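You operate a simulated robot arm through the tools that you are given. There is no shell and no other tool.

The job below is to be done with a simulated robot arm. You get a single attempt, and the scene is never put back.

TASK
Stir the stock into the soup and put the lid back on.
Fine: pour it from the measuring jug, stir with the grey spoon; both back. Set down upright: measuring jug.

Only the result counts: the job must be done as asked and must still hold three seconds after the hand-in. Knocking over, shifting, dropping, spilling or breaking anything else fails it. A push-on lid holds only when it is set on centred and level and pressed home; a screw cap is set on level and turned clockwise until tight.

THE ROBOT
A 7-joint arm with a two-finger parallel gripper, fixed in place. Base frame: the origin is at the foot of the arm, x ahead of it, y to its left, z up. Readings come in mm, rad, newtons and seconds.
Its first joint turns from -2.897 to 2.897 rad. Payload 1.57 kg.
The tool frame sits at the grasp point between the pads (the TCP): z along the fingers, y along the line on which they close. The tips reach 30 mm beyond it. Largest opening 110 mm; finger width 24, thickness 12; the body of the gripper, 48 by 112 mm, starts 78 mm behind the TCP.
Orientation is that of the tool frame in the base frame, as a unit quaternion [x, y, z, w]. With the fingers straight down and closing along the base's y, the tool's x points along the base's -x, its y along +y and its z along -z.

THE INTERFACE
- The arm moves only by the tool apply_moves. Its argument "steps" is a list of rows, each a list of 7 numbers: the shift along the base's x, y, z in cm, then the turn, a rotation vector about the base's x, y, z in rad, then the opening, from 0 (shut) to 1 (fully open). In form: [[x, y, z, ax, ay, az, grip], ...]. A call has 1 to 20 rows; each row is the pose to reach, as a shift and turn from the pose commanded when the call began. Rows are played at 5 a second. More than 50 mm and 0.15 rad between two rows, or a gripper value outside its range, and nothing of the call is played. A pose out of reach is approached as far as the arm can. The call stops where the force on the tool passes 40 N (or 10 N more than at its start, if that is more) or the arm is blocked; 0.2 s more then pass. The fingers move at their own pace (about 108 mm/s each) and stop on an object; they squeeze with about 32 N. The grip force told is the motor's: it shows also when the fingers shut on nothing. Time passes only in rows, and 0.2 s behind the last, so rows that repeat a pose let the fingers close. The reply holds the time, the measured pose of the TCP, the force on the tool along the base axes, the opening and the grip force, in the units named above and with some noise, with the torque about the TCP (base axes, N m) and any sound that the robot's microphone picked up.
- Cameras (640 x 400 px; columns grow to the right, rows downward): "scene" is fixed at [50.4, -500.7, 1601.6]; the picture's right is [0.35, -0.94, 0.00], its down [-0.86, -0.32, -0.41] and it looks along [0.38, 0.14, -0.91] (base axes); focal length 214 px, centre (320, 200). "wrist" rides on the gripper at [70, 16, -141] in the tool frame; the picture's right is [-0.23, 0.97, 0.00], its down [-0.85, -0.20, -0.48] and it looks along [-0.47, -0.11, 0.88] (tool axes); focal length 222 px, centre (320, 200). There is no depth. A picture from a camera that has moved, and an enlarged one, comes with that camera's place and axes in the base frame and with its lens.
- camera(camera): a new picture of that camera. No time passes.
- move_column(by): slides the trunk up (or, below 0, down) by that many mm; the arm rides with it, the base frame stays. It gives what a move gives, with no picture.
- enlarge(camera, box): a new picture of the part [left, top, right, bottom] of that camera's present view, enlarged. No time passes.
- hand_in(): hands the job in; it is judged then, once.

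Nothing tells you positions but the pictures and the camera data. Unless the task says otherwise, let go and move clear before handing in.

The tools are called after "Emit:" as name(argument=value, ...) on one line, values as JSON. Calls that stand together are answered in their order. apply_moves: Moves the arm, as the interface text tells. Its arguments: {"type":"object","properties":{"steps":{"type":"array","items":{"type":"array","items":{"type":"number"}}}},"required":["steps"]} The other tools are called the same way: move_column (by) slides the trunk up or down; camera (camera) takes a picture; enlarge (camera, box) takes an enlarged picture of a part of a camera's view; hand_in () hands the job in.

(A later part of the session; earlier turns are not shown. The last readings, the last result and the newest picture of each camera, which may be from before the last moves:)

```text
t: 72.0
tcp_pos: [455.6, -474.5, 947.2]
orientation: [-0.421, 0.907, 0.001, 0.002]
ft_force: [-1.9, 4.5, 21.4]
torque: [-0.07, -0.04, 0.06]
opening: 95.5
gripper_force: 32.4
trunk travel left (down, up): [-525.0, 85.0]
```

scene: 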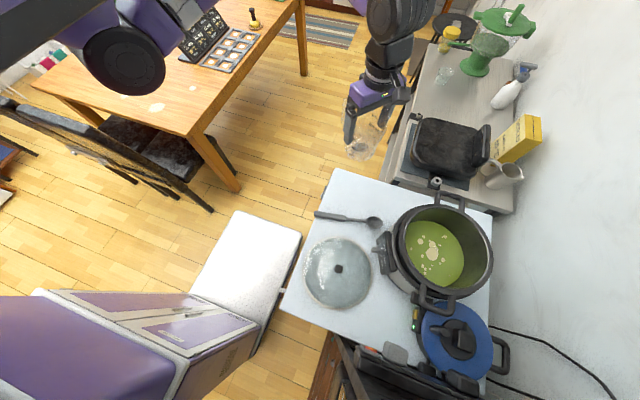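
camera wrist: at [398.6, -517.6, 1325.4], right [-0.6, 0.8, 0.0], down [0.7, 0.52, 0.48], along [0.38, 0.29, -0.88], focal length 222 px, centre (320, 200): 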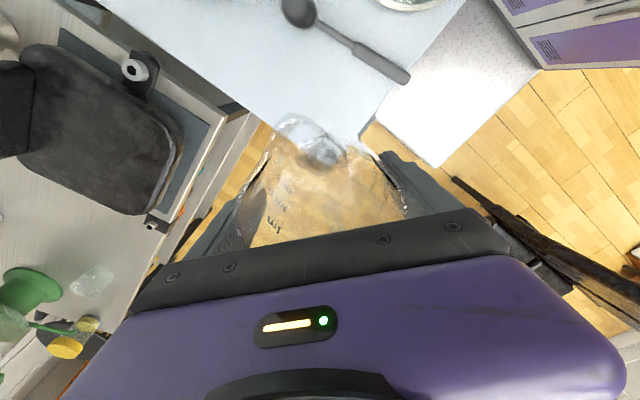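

Contact made. I'll relieve the pressure and open the fingers slowly.

Emit:
apply_moves(steps=[[0, 0, 0.1, 0, 0, 0, 0.6], [0, 0, 0.15, 0, 0, 0, 0.6], [0, 0, 0.15, 0, 0, 0, 0.6]])

Emit:
apply_moves(steps=[[0, 0, 0, 0, 0, 0, 0.9], [0, 0, 0, 0, 0, 0, 0.95], [0, 0, 0, 0, 0, 0, 1], [0, 0, 0, 0, 0, 0, 1]])

Emit:
enlarge(camera="wrist", box=[200, 60, 440, 240])

```text
t: 72.8
tcp_pos: [456.5, -474.8, 946.9]
orientation: [-0.419, 0.908, 0.001, 0.002]
ft_force: [-0.9, -3.6, 9.4]
torque: [-0.71, 0.09, -0.09]
opening: 95.6
gripper_force: 32.2
trunk travel left (down, up): [-525.0, 85.0]
```

```text
t: 73.8
tcp_pos: [456.4, -474.5, 947.2]
orientation: [-0.421, 0.907, 0.002, 0.002]
ft_force: [0.0, -0.5, -0.4]
torque: [0.0, -0.01, -0.02]
opening: 110.1
gripper_force: 0.1
trunk travel left (down, up): [-525.0, 85.0]
```

```text
2.22 times, centred on (320, 150) of wrist
camera zoom: at [398.4, -517.0, 1087.4], right [-0.6, 0.8, 0.0], down [0.7, 0.52, 0.48], along [0.39, 0.29, -0.88], focal length 494 px, centre (320, 311)
```

zoom: 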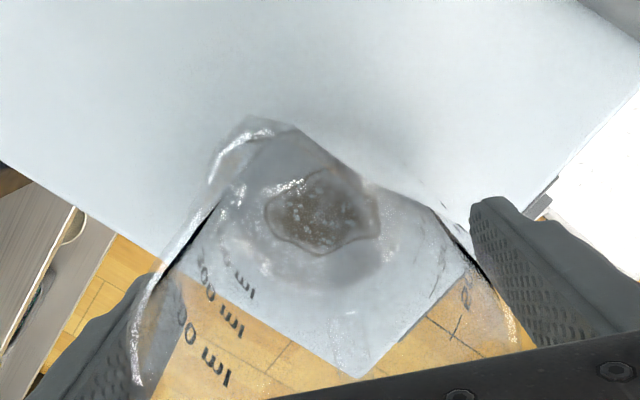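

Jug released and standing. Raising straight up clear of it.

Emit:
apply_moves(steps=[[0, 0, 2, 0, 0, 0, 1], [0, 0, 5, 0, 0, 0, 1], [0, 0, 9, 0, 0, 0, 1], [0, 0, 13, 0, 0, 0, 1], [0, 0, 17, 0, 0, 0, 1]])

Emit:
enlarge(camera="wrist", box=[220, 0, 460, 200])

Emit:
enlarge(camera="scene", box=[290, 140, 510, 300])

```text
t: 75.0
tcp_pos: [455.8, -472.9, 1117.4]
orientation: [-0.421, 0.907, 0.003, 0.002]
ft_force: [1.0, -1.2, -0.5]
torque: [0.0, 0.03, 0.02]
opening: 110.0
gripper_force: 0.0
trunk travel left (down, up): [-525.0, 85.0]
```

```text
2.00 times, centred on (340, 100) of wrist
camera zoom: at [398.4, -515.0, 1258.4], right [-0.6, 0.8, 0.0], down [0.7, 0.52, 0.48], along [0.38, 0.29, -0.88], focal length 444 px, centre (280, 400)
```

zoom: 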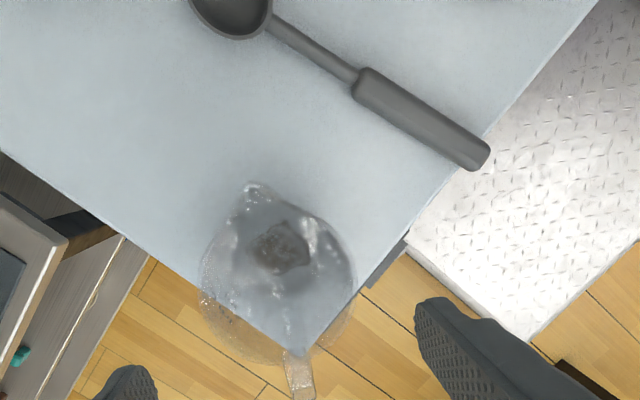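

```text
2.50 times, centred on (400, 220) of scene
camera zoom: at [50.4, -500.7, 1601.6], right [0.35, -0.94, 0.0], down [-0.86, -0.32, -0.41], along [0.38, 0.14, -0.91], focal length 536 px, centre (120, 150)
```

zoom: 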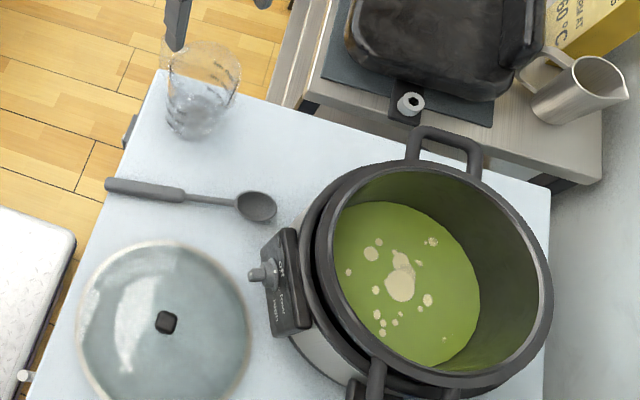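

Jug is back in place. Now the spoon: handle end ≈ (300, −386), junction ≈ (328, −499), bowl ≈ (343, −603). To pick it with a pitched gripper the shoulder should be higher, so I'll raise the trunk 60 mm and then yaw the tool.

Emit:
move_column(by=60)

Emit:
apply_moves(steps=[[-0.5, 0, -0.5, 0, 0, -0.137, 1], [-1.5, 0, -1, 0, 0, -0.2745, 0.9], [-2.5, 0.2, -1.5, 0, 0, -0.4118, 0.8], [-3.5, 0.4, -2, 0, 0, -0.549, 0.7], [-4.5, 0.6, -2.5, 0, 0, -0.6863, 0.6], [-5.5, 0.8, -3, 0, 0, -0.8235, 0.5], [-6.5, 1.0, -3.5, 0, 0, -0.9608, 0.45], [-7.5, 1.2, -4, 0, 0, -1.098, 0.45], [-8.5, 1.4, -4.5, 0, 0, -1.2353, 0.45], [-9.5, 1.6, -5, 0, 0, -1.3725, 0.45], [-10.5, 1.8, -5.5, 0, 0, -1.5098, 0.45], [-11.5, 2, -6, 0, 0, -1.647, 0.45], [-12.5, 2.2, -6.5, 0, 0, -1.7843, 0.45], [-13.5, 2.4, -7, 0, 0, -1.9215, 0.45], [-14.3, 2.5, -7.5, 0, 0, -2.0588, 0.45], [-15, 2.5, -8, 0, 0, -2.196, 0.45]])

Emit:
camera(camera="wrist")

Emit:
camera(camera="scene")

```text
t: 76.0
tcp_pos: [456.0, -472.1, 1177.0]
orientation: [-0.421, 0.907, 0.003, 0.002]
ft_force: [0.4, 0.7, 0.2]
torque: [0.0, -0.01, 0.05]
opening: 109.8
gripper_force: 0.0
trunk travel left (down, up): [-585.0, 25.0]
```

```text
t: 79.3
tcp_pos: [305.3, -446.5, 1096.9]
orientation: [0.617, 0.787, -0.001, 0.003]
ft_force: [0.4, -0.4, -0.4]
torque: [0.01, 0.0, -0.02]
opening: 49.5
gripper_force: 0.2
trunk travel left (down, up): [-585.0, 25.0]
```

```text
taken
camera wrist: at [304.5, -373.7, 1237.4], right [1.0, 0.01, 0.0], down [0.01, -0.88, 0.48], along [0.01, -0.48, -0.88], focal length 222 px, centre (320, 200)
```

wrist: 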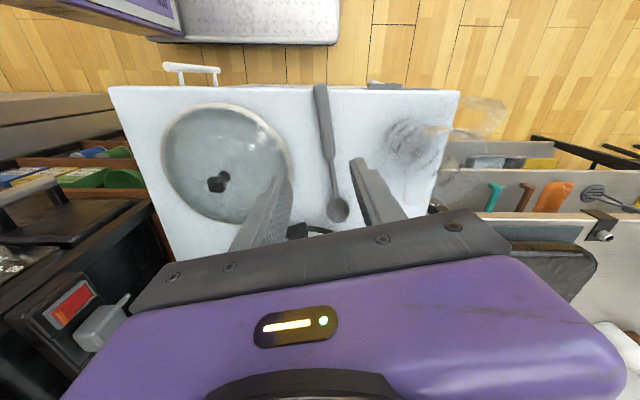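

```text
taken
```

scene: 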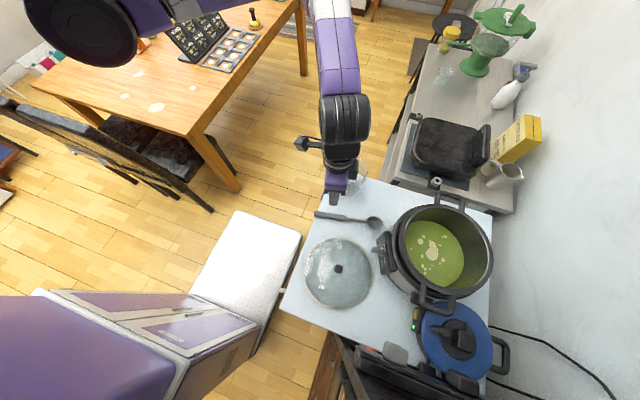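

Emit:
enlarge(camera="wrist", box=[270, 70, 400, 230])

```text
2.50 times, centred on (335, 150) of wrist
camera zoom: at [304.5, -373.7, 1237.4], right [1.0, 0.01, 0.0], down [0.01, -0.88, 0.48], along [0.01, -0.48, -0.88], focal length 555 px, centre (282, 325)
```

zoom: 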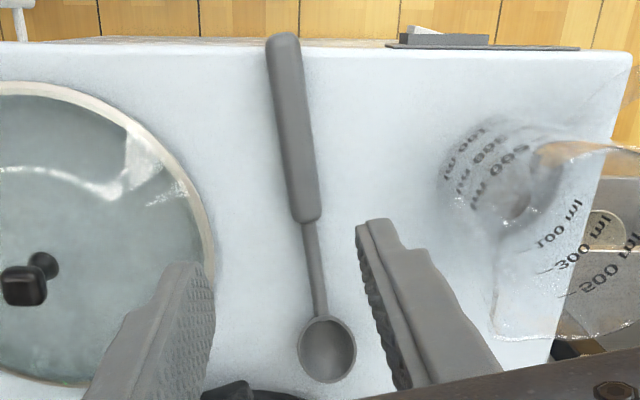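

Spoon axis az ≈ −80°, handle end at (306, −384). I'll go over the handle grip point and lower to z≈910, then pitch the tool 0.95 rad.

Emit:
apply_moves(steps=[[0.2, 1.5, -3, 0, 0, -0.02, 0.45], [0.3, 3, -7, 0, 0, -0.04, 0.45], [0.5, 3.9, -11, 0, 0, -0.066, 0.45], [0.5, 3.9, -15, 0, 0, -0.066, 0.45], [0.5, 3.9, -18.7, 0, 0, -0.066, 0.45]])

Emit:
enlarge(camera="wrist", box=[220, 60, 440, 240])

Emit:
enlarge(camera="scene", box=[270, 150, 410, 260])

```text
t: 80.5
tcp_pos: [312.3, -409.4, 910.2]
orientation: [0.642, 0.766, -0.002, 0.002]
ft_force: [0.5, 0.4, 0.0]
torque: [-0.02, -0.01, 0.02]
opening: 49.6
gripper_force: 0.0
trunk travel left (down, up): [-585.0, 25.0]
```

```text
2.22 times, centred on (330, 150) of wrist
camera zoom: at [314.4, -335.5, 1051.3], right [1.0, -0.05, 0.0], down [-0.05, -0.87, 0.48], along [-0.02, -0.48, -0.88], focal length 494 px, centre (298, 311)
```

zoom: 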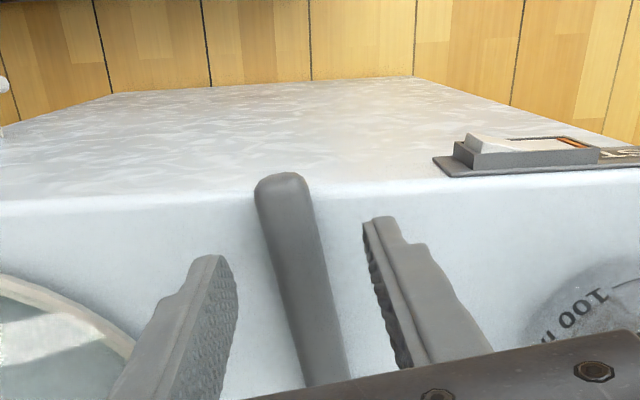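

```text
3.64 times, centred on (340, 205) of scene
camera zoom: at [50.4, -500.7, 1601.6], right [0.35, -0.94, 0.0], down [-0.86, -0.32, -0.41], along [0.38, 0.14, -0.91], focal length 780 px, centre (247, 182)
```

zoom: 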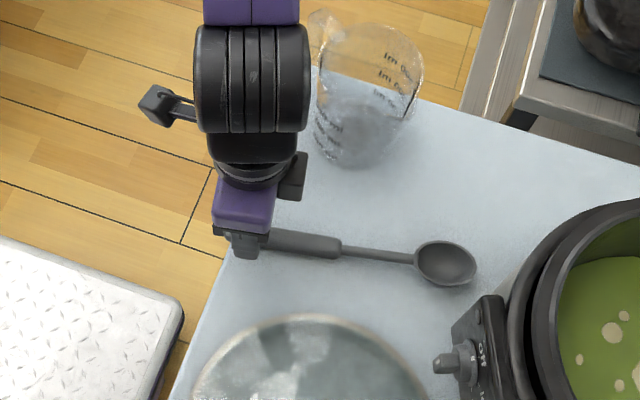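

Emit:
apply_moves(steps=[[0, 0, 0, -0.1337, -0.0236, 0, 0.45], [0, 0, 0, -0.2674, -0.0472, 0, 0.45], [0, 0, 0, -0.401, -0.0708, 0, 0.45], [0, 0, 0, -0.5347, -0.0945, 0, 0.45], [0, 0, 0, -0.6684, -0.1181, 0, 0.45], [0, 0, 0, -0.8021, -0.1417, 0, 0.45], [0, 0, 0, -0.9358, -0.1653, 0, 0.45]])

Emit:
camera(camera="wrist")

Emit:
enlarge(camera="scene", box=[270, 150, 410, 260])

```text
t: 82.2
tcp_pos: [229.0, -441.2, 965.6]
orientation: [0.565, 0.692, -0.274, 0.356]
ft_force: [-0.1, 0.5, 0.7]
torque: [0.04, 0.01, 0.03]
opening: 49.4
gripper_force: 0.1
out of reach, approached as far as the arm can: row 5, 6, 7
trunk travel left (down, up): [-585.0, 25.0]
```

```text
taken
camera wrist: at [210.8, -285.8, 993.4], right [0.98, 0.07, 0.21], down [-0.19, -0.17, 0.97], along [0.11, -0.98, -0.15], focal length 222 px, centre (320, 200)
```

wrist: 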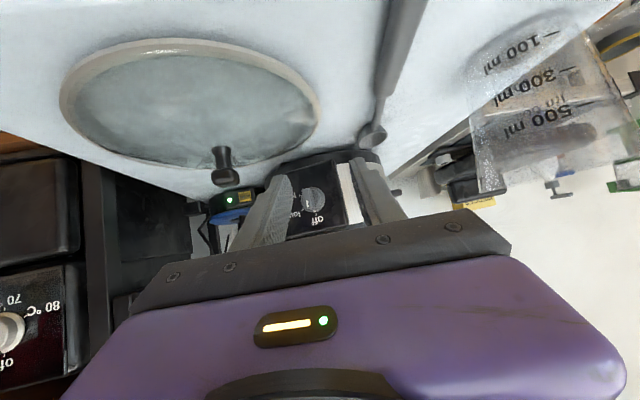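

```text
3.64 times, centred on (340, 205) of scene
camera zoom: at [50.4, -500.7, 1601.6], right [0.35, -0.94, 0.0], down [-0.86, -0.32, -0.41], along [0.38, 0.14, -0.91], focal length 780 px, centre (247, 182)
```

zoom: 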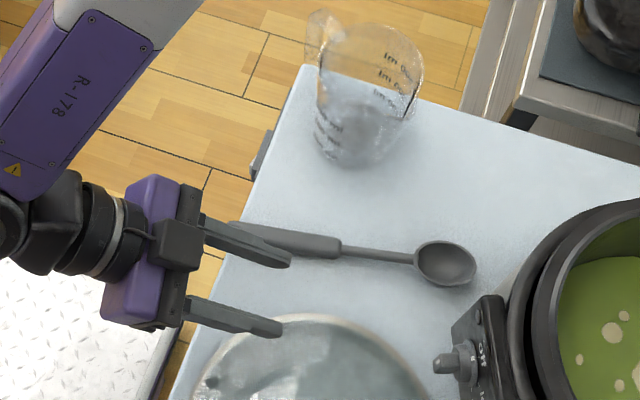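

The arm couldn't pitch that far this close in, and it drifted, though without touching anything. New plan: grip the spoon tool-down with the tool yawed 180° the other way, so the spoon later points down when I tilt outward at the pot. First I'll recover to a vertical tool up high.

Emit:
apply_moves(steps=[[0, 0, 2, 0, 0, 0, 0.45], [0, 0, 4, 0.1301, 0.0287, -0.0036, 0.45], [1.5, -0.2, 6, 0.2602, 0.0573, -0.0071, 0.45], [3, -0.4, 8, 0.3903, 0.086, -0.0107, 0.45], [4.5, -0.6, 9.4, 0.5205, 0.1146, -0.0142, 0.45], [6, -0.8, 9.4, 0.6506, 0.1433, -0.0178, 0.45], [7.2, -0.9, 9.4, 0.7807, 0.1719, -0.0213, 0.45], [8.3, -0.9, 9.4, 0.9108, 0.2006, -0.0249, 0.45]])

Emit:
camera(camera="wrist")

Emit:
camera(camera="scene")

```text
t: 84.0
tcp_pos: [312.0, -448.8, 1057.9]
orientation: [0.643, 0.766, 0.001, -0.002]
ft_force: [0.1, 0.5, 0.4]
torque: [-0.01, -0.04, -0.04]
opening: 49.5
gripper_force: 0.0
trunk travel left (down, up): [-585.0, 25.0]
```

```text
taken
camera wrist: at [316.4, -377.1, 1198.8], right [1.0, -0.06, 0.0], down [-0.05, -0.88, 0.48], along [-0.03, -0.48, -0.88], focal length 222 px, centre (320, 200)
```

wrist: 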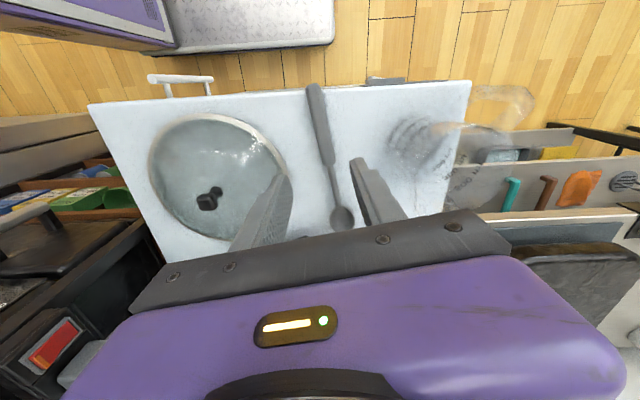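

```text
taken
```

scene: 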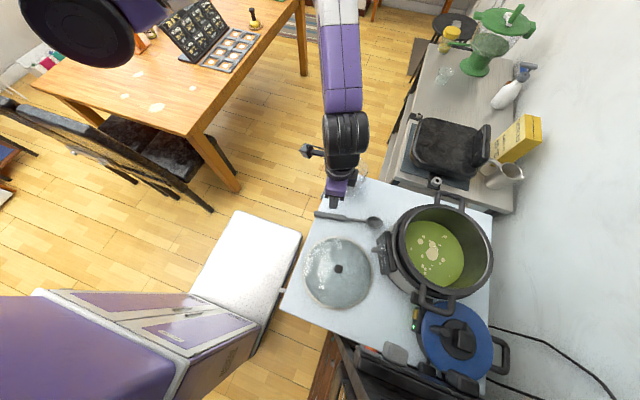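

Recovered, nothing disturbed. Now yawing +180° in two halves at safe height.

Emit:
apply_moves(steps=[[0, 0, 0, 0, 0, 0.1309, 0.45], [0, 0, 0, 0, 0, 0.2618, 0.45], [0, 0, 0, 0, 0, 0.3927, 0.45], [0, 0, 0, 0, 0, 0.5236, 0.45], [0, 0, 0, 0, 0, 0.6545, 0.45], [0, 0, 0, 0, 0, 0.7854, 0.45], [0, 0, 0, 0, 0, 0.9163, 0.45], [0, 0, 0, 0, 0, 1.0472, 0.45], [0, 0, 0, 0, 0, 1.1781, 0.45], [0, 0, 0, 0, 0, 1.309, 0.45], [0, 0, 0, 0, 0, 1.4399, 0.45], [0, 0, 0, 0, 0, 1.5708, 0.45]])

Emit:
apply_moves(steps=[[0, 0, 0, 0, 0, 0.1309, 0.45], [0, 0, 0, 0, 0, 0.2618, 0.45], [0, 0, 0, 0, 0, 0.3927, 0.45], [0, 0, 0, 0, 0, 0.5236, 0.45], [0, 0, 0, 0, 0, 0.6545, 0.45], [0, 0, 0, 0, 0, 0.7854, 0.45], [0, 0, 0, 0, 0, 0.9163, 0.45], [0, 0, 0, 0, 0, 1.0472, 0.45], [0, 0, 0, 0, 0, 1.1781, 0.45], [0, 0, 0, 0, 0, 1.309, 0.45], [0, 0, 0, 0, 0, 1.4399, 0.45], [0, 0, 0, 0, 0, 1.5708, 0.45]])

Emit:
camera(camera="wrist")

```text
t: 86.5
tcp_pos: [313.1, -449.6, 1058.4]
orientation: [-0.087, 0.996, 0.0, -0.001]
ft_force: [-0.7, 0.2, 0.9]
torque: [-0.03, 0.0, -0.02]
opening: 49.6
gripper_force: 0.0
trunk travel left (down, up): [-585.0, 25.0]
```

```text
t: 89.2
tcp_pos: [312.3, -451.5, 1057.3]
orientation: [0.766, -0.643, 0.001, 0.001]
ft_force: [0.8, 0.5, 0.4]
torque: [-0.01, 0.04, -0.01]
opening: 49.4
gripper_force: 0.1
trunk travel left (down, up): [-585.0, 25.0]
```

```text
taken
camera wrist: at [309.3, -520.8, 1198.6], right [-1.0, 0.05, 0.0], down [0.05, 0.88, 0.48], along [0.03, 0.48, -0.88], focal length 222 px, centre (320, 200)
```

wrist: 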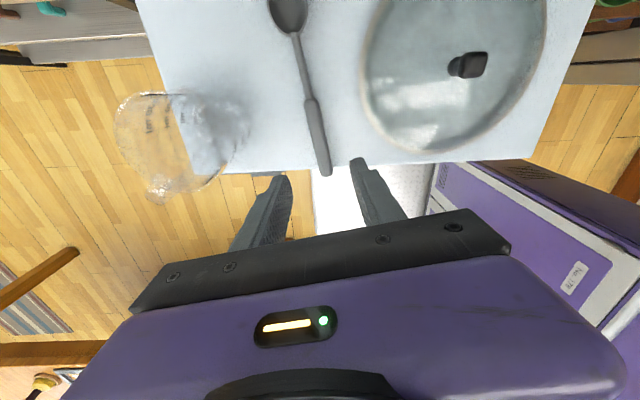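

Emit:
enlarge(camera="wrist", box=[220, 0, 420, 200])

```text
2.00 times, centred on (320, 100) of wrist
camera zoom: at [309.3, -520.8, 1198.6], right [-1.0, 0.05, 0.0], down [0.05, 0.88, 0.48], along [0.03, 0.48, -0.88], focal length 444 px, centre (320, 400)
```

zoom: 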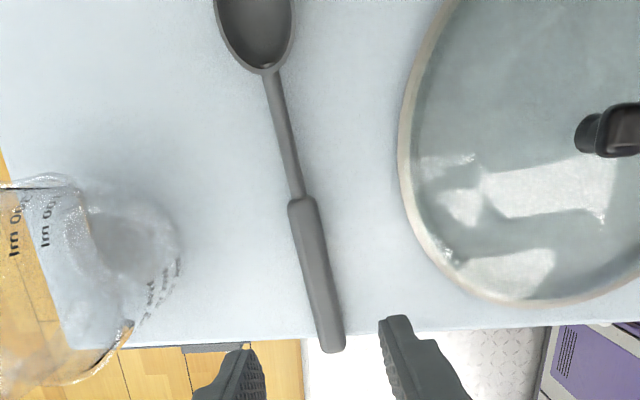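

Handle located consistently: grip point (314, −422). Descending over it to z≈900.

Emit:
apply_moves(steps=[[0.1, 1.5, -4, 0, 0, 0, 0.45], [0.2, 2.95, -8, 0, 0, 0, 0.45], [0.2, 2.95, -12, 0, 0, 0, 0.45], [0.2, 2.95, -15, 0, 0, 0, 0.45]])

Emit:
camera(camera="wrist")

Emit:
enlarge(camera="wrist", box=[220, 80, 420, 240])

```text
t: 90.2
tcp_pos: [315.0, -420.6, 908.7]
orientation: [0.766, -0.643, 0.002, 0.001]
ft_force: [-0.5, -0.5, -0.7]
torque: [0.01, 0.0, 0.02]
opening: 49.7
gripper_force: 0.1
trunk travel left (down, up): [-585.0, 25.0]
```

```text
taken
camera wrist: at [311.2, -491.0, 1049.7], right [-1.0, 0.06, 0.0], down [0.05, 0.88, 0.48], along [0.03, 0.48, -0.88], focal length 222 px, centre (320, 200)
```

wrist: 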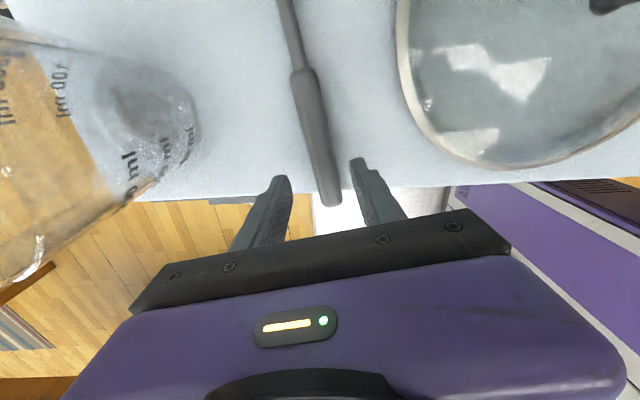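

```text
2.50 times, centred on (320, 160) of wrist
camera zoom: at [311.2, -491.0, 1049.7], right [-1.0, 0.06, 0.0], down [0.05, 0.88, 0.48], along [0.03, 0.48, -0.88], focal length 555 px, centre (320, 300)
```

zoom: 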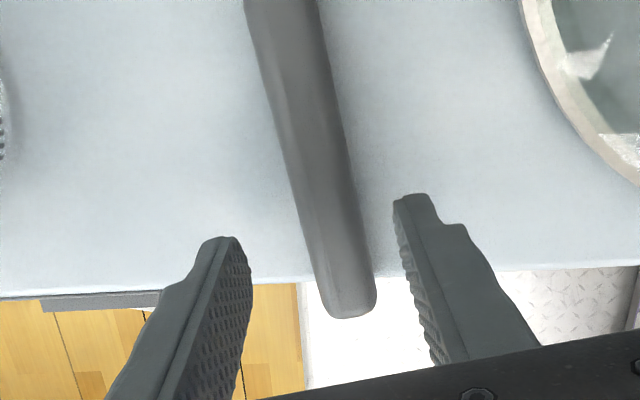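

Emit:
apply_moves(steps=[[-0.2, 0, -1, 0, 0, 0, 0.45], [-0.2, 0, -1.8, 0, 0, 0, 0.45], [-0.2, 0, -2.2, 0, 0, 0, 0.45], [-0.2, 0, -2.4, 0, 0, 0, 0.45]])

Emit:
enlarge(camera="wrist", box=[220, 80, 420, 240])

```text
t: 91.2
tcp_pos: [313.2, -419.8, 883.3]
orientation: [0.766, -0.643, 0.001, 0.001]
ft_force: [-0.2, -0.2, 0.3]
torque: [-0.01, 0.02, 0.01]
opening: 49.6
gripper_force: 0.0
trunk travel left (down, up): [-585.0, 25.0]
```

```text
2.50 times, centred on (320, 160) of wrist
camera zoom: at [308.9, -490.9, 1025.4], right [-1.0, 0.06, 0.0], down [0.05, 0.88, 0.48], along [0.03, 0.48, -0.88], focal length 555 px, centre (320, 300)
```

zoom: 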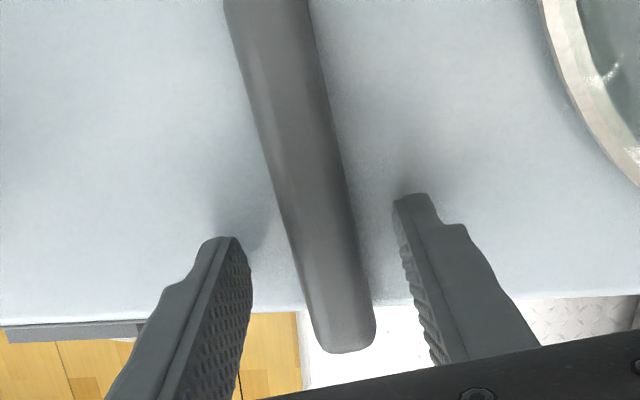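

Tips are just above the table with the handle between them. Closing on the handle.

Emit:
apply_moves(steps=[[0, 0, -0.1, 0, 0, 0, 0.3], [0, 0, -0.1, 0, 0, 0, 0.15], [0, 0, -0.1, 0, 0, 0, 0.05], [0, 0, -0.1, 0, 0, 0, 0.05], [0, 0, -0.1, 0, 0, 0, 0.05]])

Emit:
enlarge(camera="wrist", box=[220, 80, 420, 240])

```text
t: 92.3
tcp_pos: [313.0, -420.1, 883.3]
orientation: [0.766, -0.643, 0.001, 0.0]
ft_force: [0.0, 0.7, 0.1]
torque: [-0.05, 0.0, -0.03]
opening: 20.8
gripper_force: 32.2
trunk travel left (down, up): [-585.0, 25.0]
```

```text
2.50 times, centred on (320, 160) of wrist
camera zoom: at [308.8, -490.8, 1024.3], right [-1.0, 0.06, 0.0], down [0.05, 0.88, 0.48], along [0.03, 0.48, -0.88], focal length 555 px, centre (320, 300)
```

zoom: 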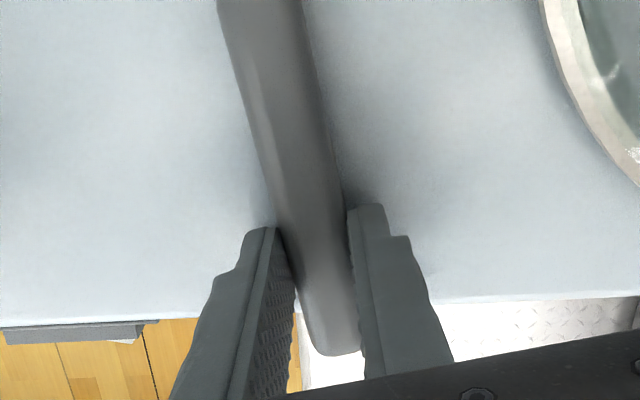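

Spoon gripped (20.8 mm); return reference is (313, −420, 883.3). Lifting.

Emit:
apply_moves(steps=[[0, 0, 1, 0, 0, 0, 0.05], [0, 0, 3, 0, 0, 0, 0.05], [0, 0, 6, 0, 0, 0, 0.05], [0, 0, 10, 0, 0, 0, 0.05]])

Emit:
camera(camera="wrist")

Emit:
enlarge(camera="scene", box=[270, 120, 450, 260])

```text
t: 93.3
tcp_pos: [314.3, -421.9, 984.2]
orientation: [0.766, -0.643, 0.0, 0.002]
ft_force: [-0.1, 0.1, -1.0]
torque: [0.05, 0.0, -0.01]
opening: 20.8
gripper_force: 32.1
trunk travel left (down, up): [-585.0, 25.0]
```

```text
taken
camera wrist: at [309.4, -492.4, 1124.5], right [-1.0, 0.06, 0.0], down [0.05, 0.88, 0.48], along [0.03, 0.48, -0.88], focal length 222 px, centre (320, 200)
```

wrist: 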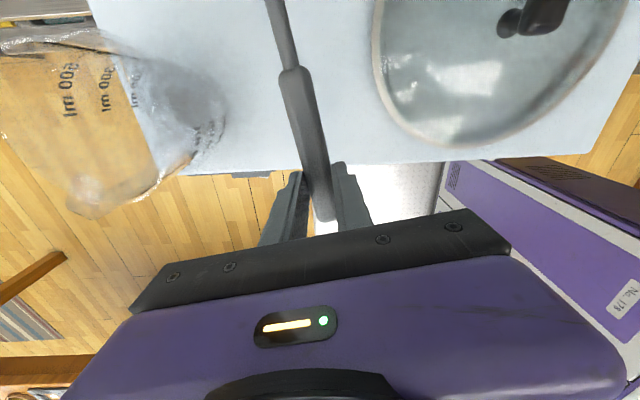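

```text
2.86 times, centred on (360, 190) of scene
camera zoom: at [50.4, -500.7, 1601.6], right [0.35, -0.94, 0.0], down [-0.86, -0.32, -0.41], along [0.38, 0.14, -0.91], focal length 613 px, centre (206, 229)
```

zoom: 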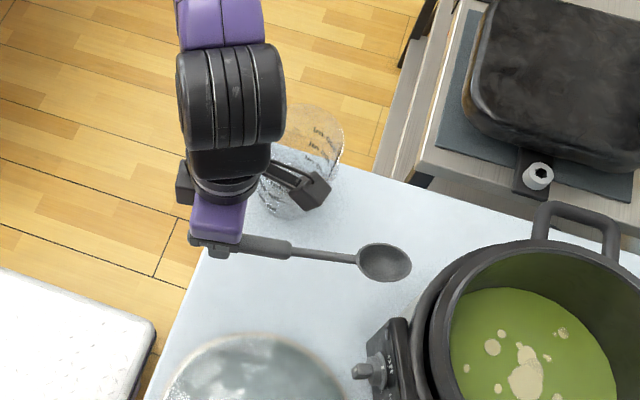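

Spoon is held level. Raising it, then carrying toward the pot while yawing back 180° so the bowl points toward the robot.

Emit:
apply_moves(steps=[[0, -1, 4, 0, 0, 0, 0.05], [0, -2, 8, 0, 0, 0, 0.05], [0, -3, 12, 0, 0, 0, 0.05], [0, -4, 16, 0, 0, 0, 0.05], [0, -5, 20, 0, 0, 0, 0.05]])

Emit:
apply_moves(steps=[[-0.1, -0.9, 0, 0, 0, -0.1309, 0.05], [-0.2, -1.8, 0, 0, 0, -0.2618, 0.05], [-0.3, -2.7, 0, 0, 0, -0.3927, 0.05], [-0.4, -3.6, 0, 0, 0, -0.5236, 0.05], [-0.5, -4.5, 0, 0, 0, -0.6545, 0.05], [-0.6, -5.4, 0, 0, 0, -0.7854, 0.05], [-0.7, -6.3, 0, 0, 0, -0.9163, 0.05], [-0.8, -7.2, 0, 0, 0, -1.0472, 0.05], [-0.9, -8.1, 0, 0, 0, -1.1781, 0.05], [-1.0, -9, 0, 0, 0, -1.309, 0.05], [-1.1, -9.9, 0, 0, 0, -1.4399, 0.05], [-1.2, -10.8, 0, 0, 0, -1.5708, 0.05]])

Emit:
apply_moves(steps=[[-0.1, -0.5, 0, 0, 0, -0.1309, 0.05], [-0.2, -1.0, 0, 0, 0, -0.2618, 0.05], [-0.3, -1.5, 0, 0, 0, -0.3927, 0.05], [-0.4, -2.0, 0, 0, 0, -0.5236, 0.05], [-0.5, -2.5, 0, 0, 0, -0.6545, 0.05], [-0.6, -3.0, 0, 0, 0, -0.7854, 0.05], [-0.7, -3.5, 0, 0, 0, -0.9163, 0.05], [-0.8, -4.0, 0, 0, 0, -1.0472, 0.05], [-0.9, -4.5, 0, 0, 0, -1.1781, 0.05], [-1.0, -5, 0, 0, 0, -1.309, 0.05], [-1.1, -5.5, 0, 0, 0, -1.4399, 0.05], [-1.2, -6, 0, 0, 0, -1.5708, 0.05], [-1.2, -6.5, 0, 0, 0, -1.7, 0.05]])

Emit:
camera(camera="wrist")

Emit:
camera(camera="scene")

```text
t: 94.5
tcp_pos: [312.3, -471.8, 1182.2]
orientation: [0.765, -0.644, 0.001, 0.001]
ft_force: [0.1, -0.1, -1.0]
torque: [0.04, 0.04, 0.01]
opening: 20.8
gripper_force: 32.3
trunk travel left (down, up): [-585.0, 25.0]
```

```text
t: 97.2
tcp_pos: [302.2, -577.6, 1182.4]
orientation: [-0.086, 0.996, 0.001, -0.001]
ft_force: [0.1, 0.4, -0.4]
torque: [-0.01, -0.03, 0.01]
opening: 21.2
gripper_force: 32.5
trunk travel left (down, up): [-585.0, 25.0]
```

```text
t: 100.0
tcp_pos: [288.1, -646.1, 1181.9]
orientation: [0.693, 0.721, 0.001, 0.0]
ft_force: [-0.3, 0.4, -1.1]
torque: [-0.03, 0.0, -0.01]
opening: 20.9
gripper_force: 32.1
trunk travel left (down, up): [-585.0, 25.0]
```

```text
taken
camera wrist: at [301.9, -573.5, 1324.0], right [0.98, -0.19, 0.0], down [-0.16, -0.86, 0.48], along [-0.09, -0.47, -0.88], focal length 222 px, centre (320, 200)
```

wrist: 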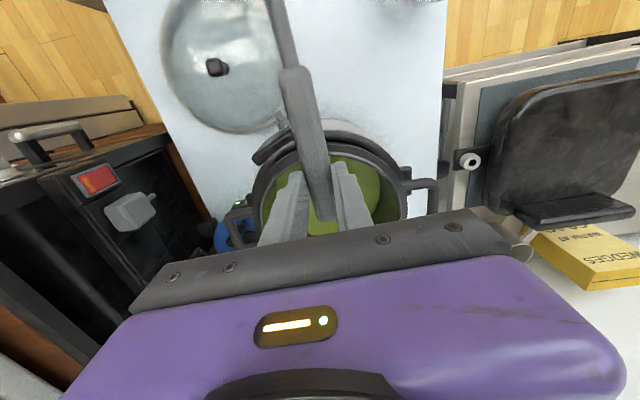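

```text
taken
```

scene: 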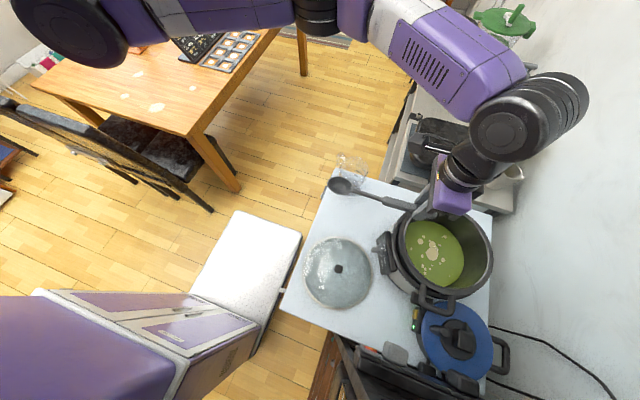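

The spoon now points toward the robot at az ≈ 92°. I'll tilt outward to about 1.05 rad while rising and moving out, so the bowl hangs above the pot centre.

Emit:
apply_moves(steps=[[0, -2, 1.5, -0.131, -0.005, 0, 0.05], [-0.1, -4.5, 3, -0.262, -0.0105, 0, 0.05], [-0.2, -7, 4.5, -0.3935, -0.0158, 0, 0.05], [-0.3, -9.5, 5.5, -0.5245, -0.021, 0, 0.05], [-0.4, -12, 6.3, -0.6555, -0.0262, 0, 0.05], [-0.5, -14.5, 6.8, -0.787, -0.0315, 0, 0.05], [-0.5, -17, 7.2, -0.918, -0.0367, 0, 0.05], [-0.5, -19.6, 7.3, -1.049, -0.042, 0, 0.05]])

Emit:
camera(camera="wrist")

Emit:
enlarge(camera="scene", box=[360, 120, 530, 290])

```text
t: 101.8
tcp_pos: [284.4, -839.2, 1254.6]
orientation: [0.598, 0.626, -0.347, 0.36]
ft_force: [0.2, 0.1, 0.6]
torque: [0.02, 0.0, -0.02]
opening: 21.0
gripper_force: 31.7
trunk travel left (down, up): [-585.0, 25.0]
```

```text
taken
camera wrist: at [294.2, -680.7, 1264.6], right [0.98, -0.07, 0.19], down [-0.2, -0.02, 0.98], along [-0.07, -1.0, -0.03], focal length 222 px, centre (320, 200)
```

wrist: 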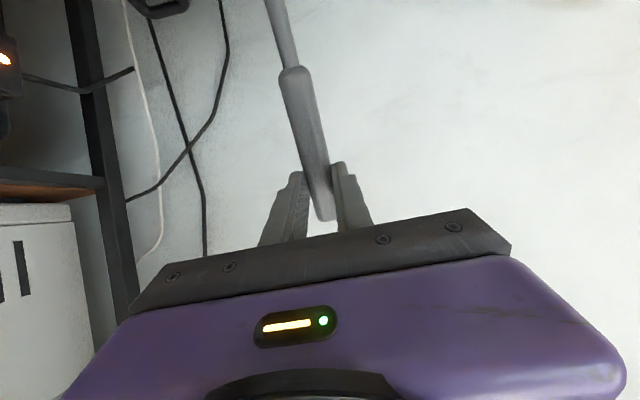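

```text
2.35 times, centred on (445, 205) of scene
camera zoom: at [50.4, -500.7, 1601.6], right [0.35, -0.94, 0.0], down [-0.86, -0.32, -0.41], along [0.38, 0.14, -0.91], focal length 505 px, centre (26, 188)
```

zoom: 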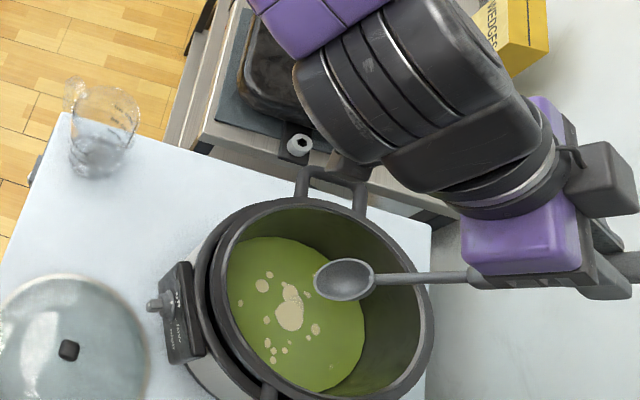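

The bowl hangs right above the pot's centre. Lowering it into the soup.

Emit:
apply_moves(steps=[[0, 0, -3, 0, 0, 0, 0.05], [0, 0, -6, 0, 0, 0, 0.05], [0, 0, -9, 0, 0, 0, 0.05], [0, 0, -11.5, 0, 0, 0, 0.05], [0, 0, -13.5, 0, 0, 0, 0.05], [0, 0, -15, 0, 0, 0, 0.05]])

Emit:
enlarge(camera="scene", box=[360, 120, 530, 290])

Emit:
camera(camera="wrist")

```text
t: 103.2
tcp_pos: [284.6, -841.7, 1107.7]
orientation: [0.599, 0.626, -0.347, 0.36]
ft_force: [-0.1, -0.5, -0.6]
torque: [0.0, 0.01, 0.04]
opening: 21.0
gripper_force: 32.2
trunk travel left (down, up): [-585.0, 25.0]
```

```text
2.35 times, centred on (445, 205) of scene
camera zoom: at [50.4, -500.7, 1601.6], right [0.35, -0.94, 0.0], down [-0.86, -0.32, -0.41], along [0.38, 0.14, -0.91], focal length 505 px, centre (26, 188)
```

zoom: 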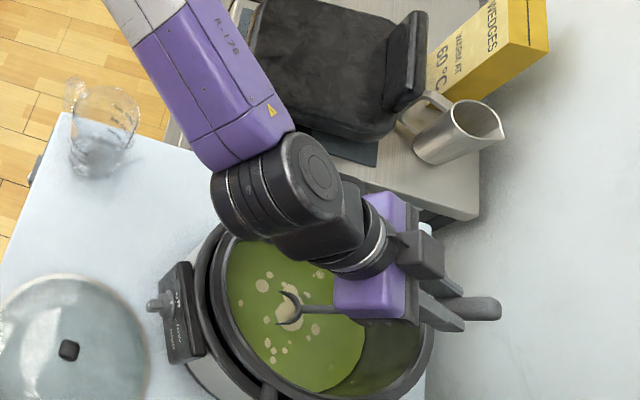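

```text
taken
camera wrist: at [294.1, -682.3, 1116.6], right [0.98, -0.07, 0.19], down [-0.2, -0.02, 0.98], along [-0.07, -1.0, -0.03], focal length 222 px, centre (320, 200)
```

wrist: 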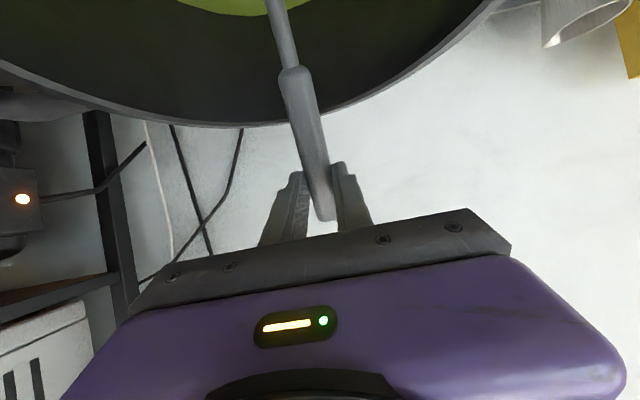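

Bowl is just entering the surface (soup level ≈ 940). Going ~20 mm deeper.

Emit:
apply_moves(steps=[[0, 0, -0.5, 0, 0, 0, 0.05], [0, 0, -1, 0, 0, 0, 0.05], [0, 0, -1.5, 0, 0, 0, 0.05], [0, 0, -2, 0, 0, 0, 0.05]])

Emit:
enlarge(camera="scene", box=[360, 120, 530, 290])

```text
t: 104.2
tcp_pos: [283.0, -840.9, 1085.5]
orientation: [0.598, 0.627, -0.346, 0.36]
ft_force: [-0.2, -0.7, -0.6]
torque: [0.03, -0.01, 0.01]
opening: 20.8
gripper_force: 32.0
trunk travel left (down, up): [-585.0, 25.0]
```

```text
2.35 times, centred on (445, 205) of scene
camera zoom: at [50.4, -500.7, 1601.6], right [0.35, -0.94, 0.0], down [-0.86, -0.32, -0.41], along [0.38, 0.14, -0.91], focal length 505 px, centre (26, 188)
```

zoom: 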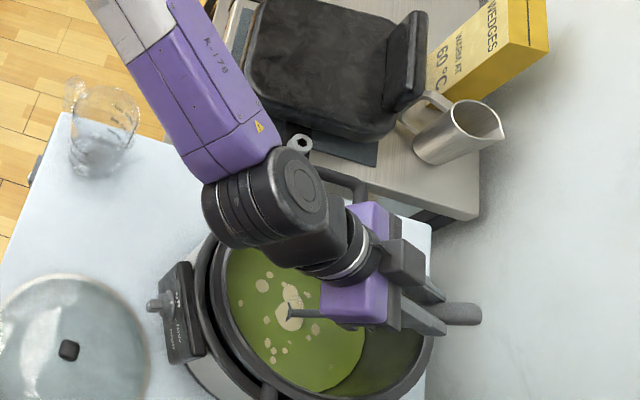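

Bowl is submerged. Stirring in gentle circles of 30 mm radius.

Emit:
apply_moves(steps=[[3, 0, 0, 0, 0, 0, 0.05], [2.1, 2.1, 0, 0, 0, 0, 0.05], [0, 3, 0, 0, 0, 0, 0.05], [-2.1, 2.1, 0, 0, 0, 0, 0.05], [-3, 0, 0, 0, 0, 0, 0.05], [-2.1, -2.1, 0, 0, 0, 0, 0.05], [0, -3, 0, 0, 0, 0, 0.05], [2.1, -2.1, 0, 0, 0, 0, 0.05], [3, 0, 0, 0, 0, 0, 0.05], [2.1, 2.1, 0, 0, 0, 0, 0.05], [0, 3, 0, 0, 0, 0, 0.05], [-2.1, 2.1, 0, 0, 0, 0, 0.05], [-3, 0, 0, 0, 0, 0, 0.05], [-2.1, -2.1, 0, 0, 0, 0, 0.05], [0, -3, 0, 0, 0, 0, 0.05], [2.1, -2.1, 0, 0, 0, 0, 0.05], [3, 0, 0, 0, 0, 0, 0.05], [0, 0, 0, 0, 0, 0, 0.05]])

Emit:
enlarge(camera="scene", box=[360, 120, 530, 290])

Emit:
camera(camera="wrist")

```text
t: 108.0
tcp_pos: [285.2, -839.5, 1086.2]
orientation: [0.598, 0.626, -0.347, 0.361]
ft_force: [-0.1, -0.4, 0.1]
torque: [0.02, 0.03, -0.05]
opening: 20.8
gripper_force: 32.4
trunk travel left (down, up): [-585.0, 25.0]
```

```text
2.35 times, centred on (445, 205) of scene
camera zoom: at [50.4, -500.7, 1601.6], right [0.35, -0.94, 0.0], down [-0.86, -0.32, -0.41], along [0.38, 0.14, -0.91], focal length 505 px, centre (26, 188)
```

zoom: 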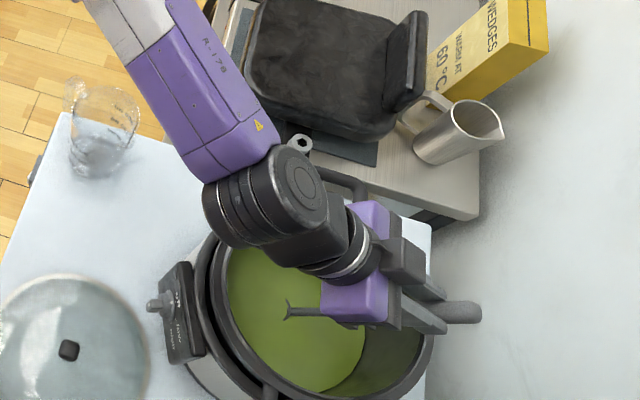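

```text
taken
camera wrist: at [294.1, -681.9, 1095.5], right [0.98, -0.07, 0.19], down [-0.2, -0.02, 0.98], along [-0.06, -1.0, -0.03], focal length 222 px, centre (320, 200)
```

wrist: 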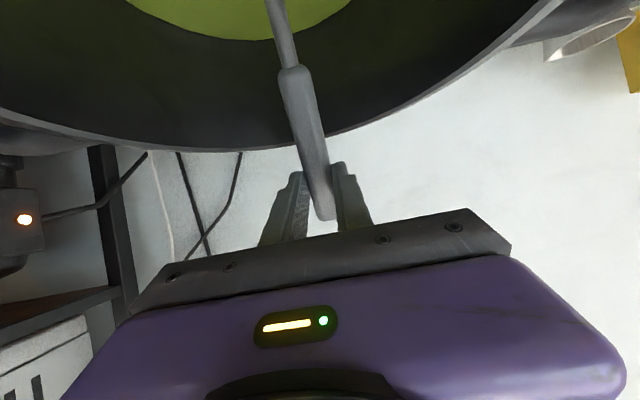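

The pale blobs have blended in. One more set of circles to be thorough.

Emit:
apply_moves(steps=[[3, 0, 0, 0, 0, 0, 0.05], [2.1, 2.1, 0, 0, 0, 0, 0.05], [0, 3, 0, 0, 0, 0, 0.05], [-2.1, 2.1, 0, 0, 0, 0, 0.05], [-3, 0, 0, 0, 0, 0, 0.05], [-2.1, -2.1, 0, 0, 0, 0, 0.05], [0, -3, 0, 0, 0, 0, 0.05], [2.1, -2.1, 0, 0, 0, 0, 0.05], [3, 0, 0, 0, 0, 0, 0.05], [2.1, 2.1, 0, 0, 0, 0, 0.05], [0, 3, 0, 0, 0, 0, 0.05], [-2.1, 2.1, 0, 0, 0, 0, 0.05], [-3, 0, 0, 0, 0, 0, 0.05], [-2.1, -2.1, 0, 0, 0, 0, 0.05], [0, -3, 0, 0, 0, 0, 0.05], [2.1, -2.1, 0, 0, 0, 0, 0.05], [3, 0, 0, 0, 0, 0, 0.05], [0, 0, 0, 0, 0, 0, 0.05]])

Emit:
apply_moves(steps=[[0, 0, 2, 0, 0, 0, 0.05], [0, 0, 4, 0, 0, 0, 0.05], [0, 0, 6, 0, 0, 0, 0.05], [0, 0, 8, 0, 0, 0, 0.05], [0, 0, 10, 0, 0, 0, 0.05], [0, 0, 10, 0, 0, 0, 0.05], [0, 0, 10, 0, 0, 0, 0.05], [0, 0, 10, 0, 0, 0, 0.05], [0, 0, 10, 0, 0, 0, 0.05], [0, 0, 10, 0, 0, 0, 0.05]])

Emit:
enlarge(camera="scene", box=[360, 120, 530, 290])

```text
t: 111.8
tcp_pos: [286.7, -838.0, 1086.8]
orientation: [0.598, 0.627, -0.346, 0.361]
ft_force: [0.8, 0.2, 0.1]
torque: [0.02, 0.03, -0.03]
opening: 20.7
gripper_force: 32.3
trunk travel left (down, up): [-585.0, 25.0]
```

```text
t: 114.0
tcp_pos: [284.4, -839.0, 1185.9]
orientation: [0.6, 0.625, -0.348, 0.359]
ft_force: [0.3, -0.1, -0.8]
torque: [-0.03, -0.02, 0.01]
opening: 20.6
gripper_force: 31.8
trunk travel left (down, up): [-585.0, 25.0]
```

```text
2.35 times, centred on (445, 205) of scene
camera zoom: at [50.4, -500.7, 1601.6], right [0.35, -0.94, 0.0], down [-0.86, -0.32, -0.41], along [0.38, 0.14, -0.91], focal length 505 px, centre (26, 188)
```

zoom: 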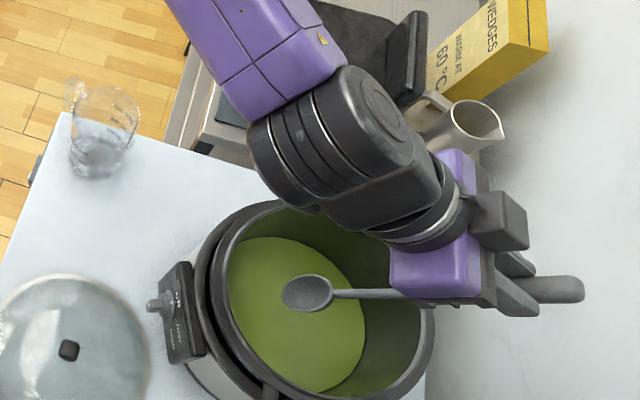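

Soup is evenly mixed and the spoon is out. I'll let it drip a moment, then retrace the path back.

Emit:
apply_moves(steps=[[0, 0, 0, 0, 0, 0, 0.05], [0, 0, 0, 0, 0, 0, 0.05], [0, 0, 0, 0, 0, 0, 0.05], [0, 0, 0, 0, 0, 0, 0.05], [0, 0, 0, 0, 0, 0, 0.05], [0, 0, 0, 0, 0, 0, 0.05], [0, 0, 0, 0, 0, 0, 0.05], [0, 0, 0, 0, 0, 0, 0.05], [0, 0, 2.5, 0, 0, 0, 0.05], [0, 0, 5, 0, 0, 0, 0.05], [0, 0, 7, 0, 0, 0, 0.05]])

Emit:
apply_moves(steps=[[0, 2.6, 0, 0.131, 0.005, 0, 0.05], [0, 5.1, -0.4, 0.262, 0.0105, 0, 0.05], [0, 7.6, -0.9, 0.3935, 0.0158, 0, 0.05], [0.1, 10.1, -1.7, 0.5245, 0.021, 0, 0.05], [0.2, 12.6, -2.8, 0.6555, 0.0262, 0, 0.05], [0.3, 15.1, -4.3, 0.787, 0.0315, 0, 0.05], [0.4, 17.4, -5.8, 0.918, 0.0367, 0, 0.05], [0.4, 19.4, -7.3, 1.049, 0.042, 0, 0.05]])

Emit:
camera(camera="scene")

Emit:
camera(camera="wrist")

```text
t: 116.3
tcp_pos: [285.3, -841.3, 1256.0]
orientation: [0.599, 0.626, -0.347, 0.359]
ft_force: [0.8, -0.2, -0.6]
torque: [-0.03, 0.01, -0.01]
opening: 21.0
gripper_force: 32.2
trunk travel left (down, up): [-585.0, 25.0]
```

```text
t: 118.2
tcp_pos: [288.2, -645.9, 1182.3]
orientation: [0.691, 0.723, 0.003, -0.002]
ft_force: [-0.3, 0.5, -0.2]
torque: [-0.03, 0.05, 0.01]
opening: 20.9
gripper_force: 32.0
trunk travel left (down, up): [-585.0, 25.0]
```

```text
taken
```

scene: 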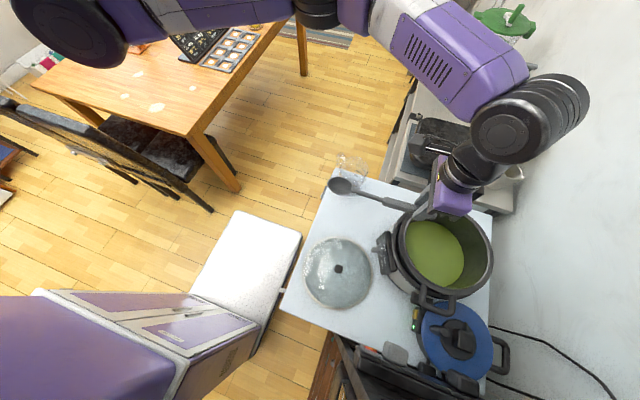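

```text
taken
camera wrist: at [301.0, -574.8, 1323.2], right [0.98, -0.18, 0.0], down [-0.16, -0.87, 0.47], along [-0.09, -0.47, -0.88], focal length 222 px, centre (320, 200)
```

wrist: 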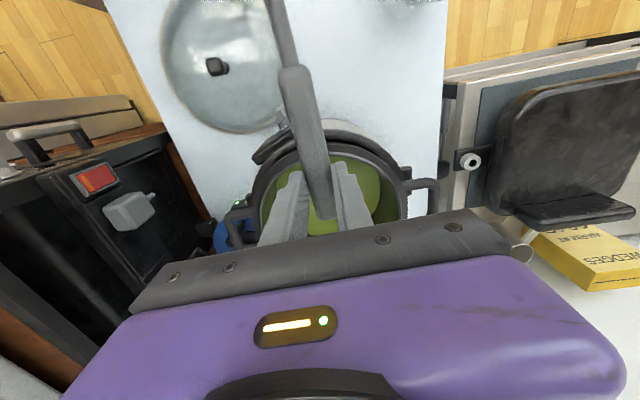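

Emit:
apply_moves(steps=[[0, 0.5, 0, 0, 0, 0.1309, 0.05], [0.1, 1.0, 0, 0, 0, 0.2618, 0.05], [0.2, 1.5, 0, 0, 0, 0.3927, 0.05], [0.3, 2.0, 0, 0, 0, 0.5236, 0.05], [0.4, 2.5, 0, 0, 0, 0.6545, 0.05], [0.5, 3.0, 0, 0, 0, 0.7854, 0.05], [0.6, 3.5, 0, 0, 0, 0.9163, 0.05], [0.7, 4.0, 0, 0, 0, 1.0472, 0.05], [0.8, 4.5, 0, 0, 0, 1.1781, 0.05], [0.9, 5, 0, 0, 0, 1.309, 0.05], [1.0, 5.5, 0, 0, 0, 1.4399, 0.05], [1.1, 6, 0, 0, 0, 1.5708, 0.05], [1.2, 6.5, 0, 0, 0, 1.7, 0.05]])

Emit:
apply_moves(steps=[[0.1, 0.9, 0, 0, 0, 0.1309, 0.05], [0.2, 1.8, 0, 0, 0, 0.2618, 0.05], [0.3, 2.7, 0, 0, 0, 0.3927, 0.05], [0.4, 3.6, 0, 0, 0, 0.5236, 0.05], [0.5, 4.5, 0, 0, 0, 0.6545, 0.05], [0.6, 5.4, 0, 0, 0, 0.7854, 0.05], [0.7, 6.3, 0, 0, 0, 0.9163, 0.05], [0.8, 7.2, 0, 0, 0, 1.0472, 0.05], [0.9, 8.1, 0, 0, 0, 1.1781, 0.05], [1.0, 9, 0, 0, 0, 1.309, 0.05], [1.1, 9.9, 0, 0, 0, 1.4399, 0.05], [1.2, 10.8, 0, 0, 0, 1.571, 0.05]])

Emit:
apply_moves(steps=[[0, 1, -3, 0, 0, 0, 0.05], [0, 2, -7, 0, 0, 0, 0.05], [0, 3, -11, 0, 0, 0, 0.05], [0, 4, -15, 0, 0, 0, 0.05], [0, 5, -19, 0, 0, 0, 0.05]])

Emit:
camera(camera="wrist")

Emit:
camera(camera="scene")

```text
t: 121.0
tcp_pos: [301.3, -581.0, 1184.1]
orientation: [-0.087, 0.996, -0.001, -0.001]
ft_force: [0.3, 0.2, 0.2]
torque: [0.02, 0.01, 0.0]
opening: 20.9
gripper_force: 31.7
trunk travel left (down, up): [-585.0, 25.0]
```

```text
t: 123.5
tcp_pos: [312.0, -472.9, 1183.3]
orientation: [0.767, -0.642, 0.0, 0.0]
ft_force: [-0.3, -0.6, 0.1]
torque: [0.0, -0.01, -0.03]
opening: 21.0
gripper_force: 32.2
trunk travel left (down, up): [-585.0, 25.0]
```

```text
t: 124.8
tcp_pos: [310.1, -424.3, 991.7]
orientation: [0.766, -0.643, 0.002, 0.001]
ft_force: [0.1, 0.2, 0.4]
torque: [0.03, -0.03, 0.02]
opening: 20.8
gripper_force: 31.8
trunk travel left (down, up): [-585.0, 25.0]
```

```text
taken
camera wrist: at [305.3, -494.1, 1131.6], right [-1.0, 0.06, 0.0], down [0.05, 0.88, 0.48], along [0.03, 0.47, -0.88], focal length 222 px, centre (320, 200)
```

wrist: 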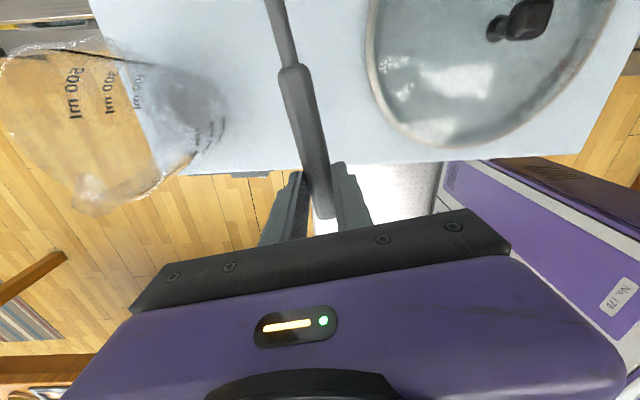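

```text
taken
```

scene: 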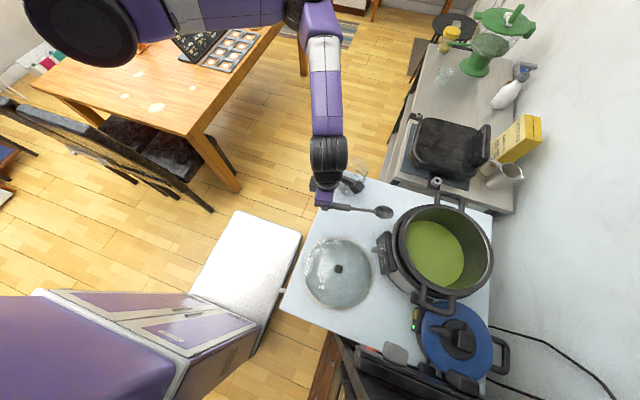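

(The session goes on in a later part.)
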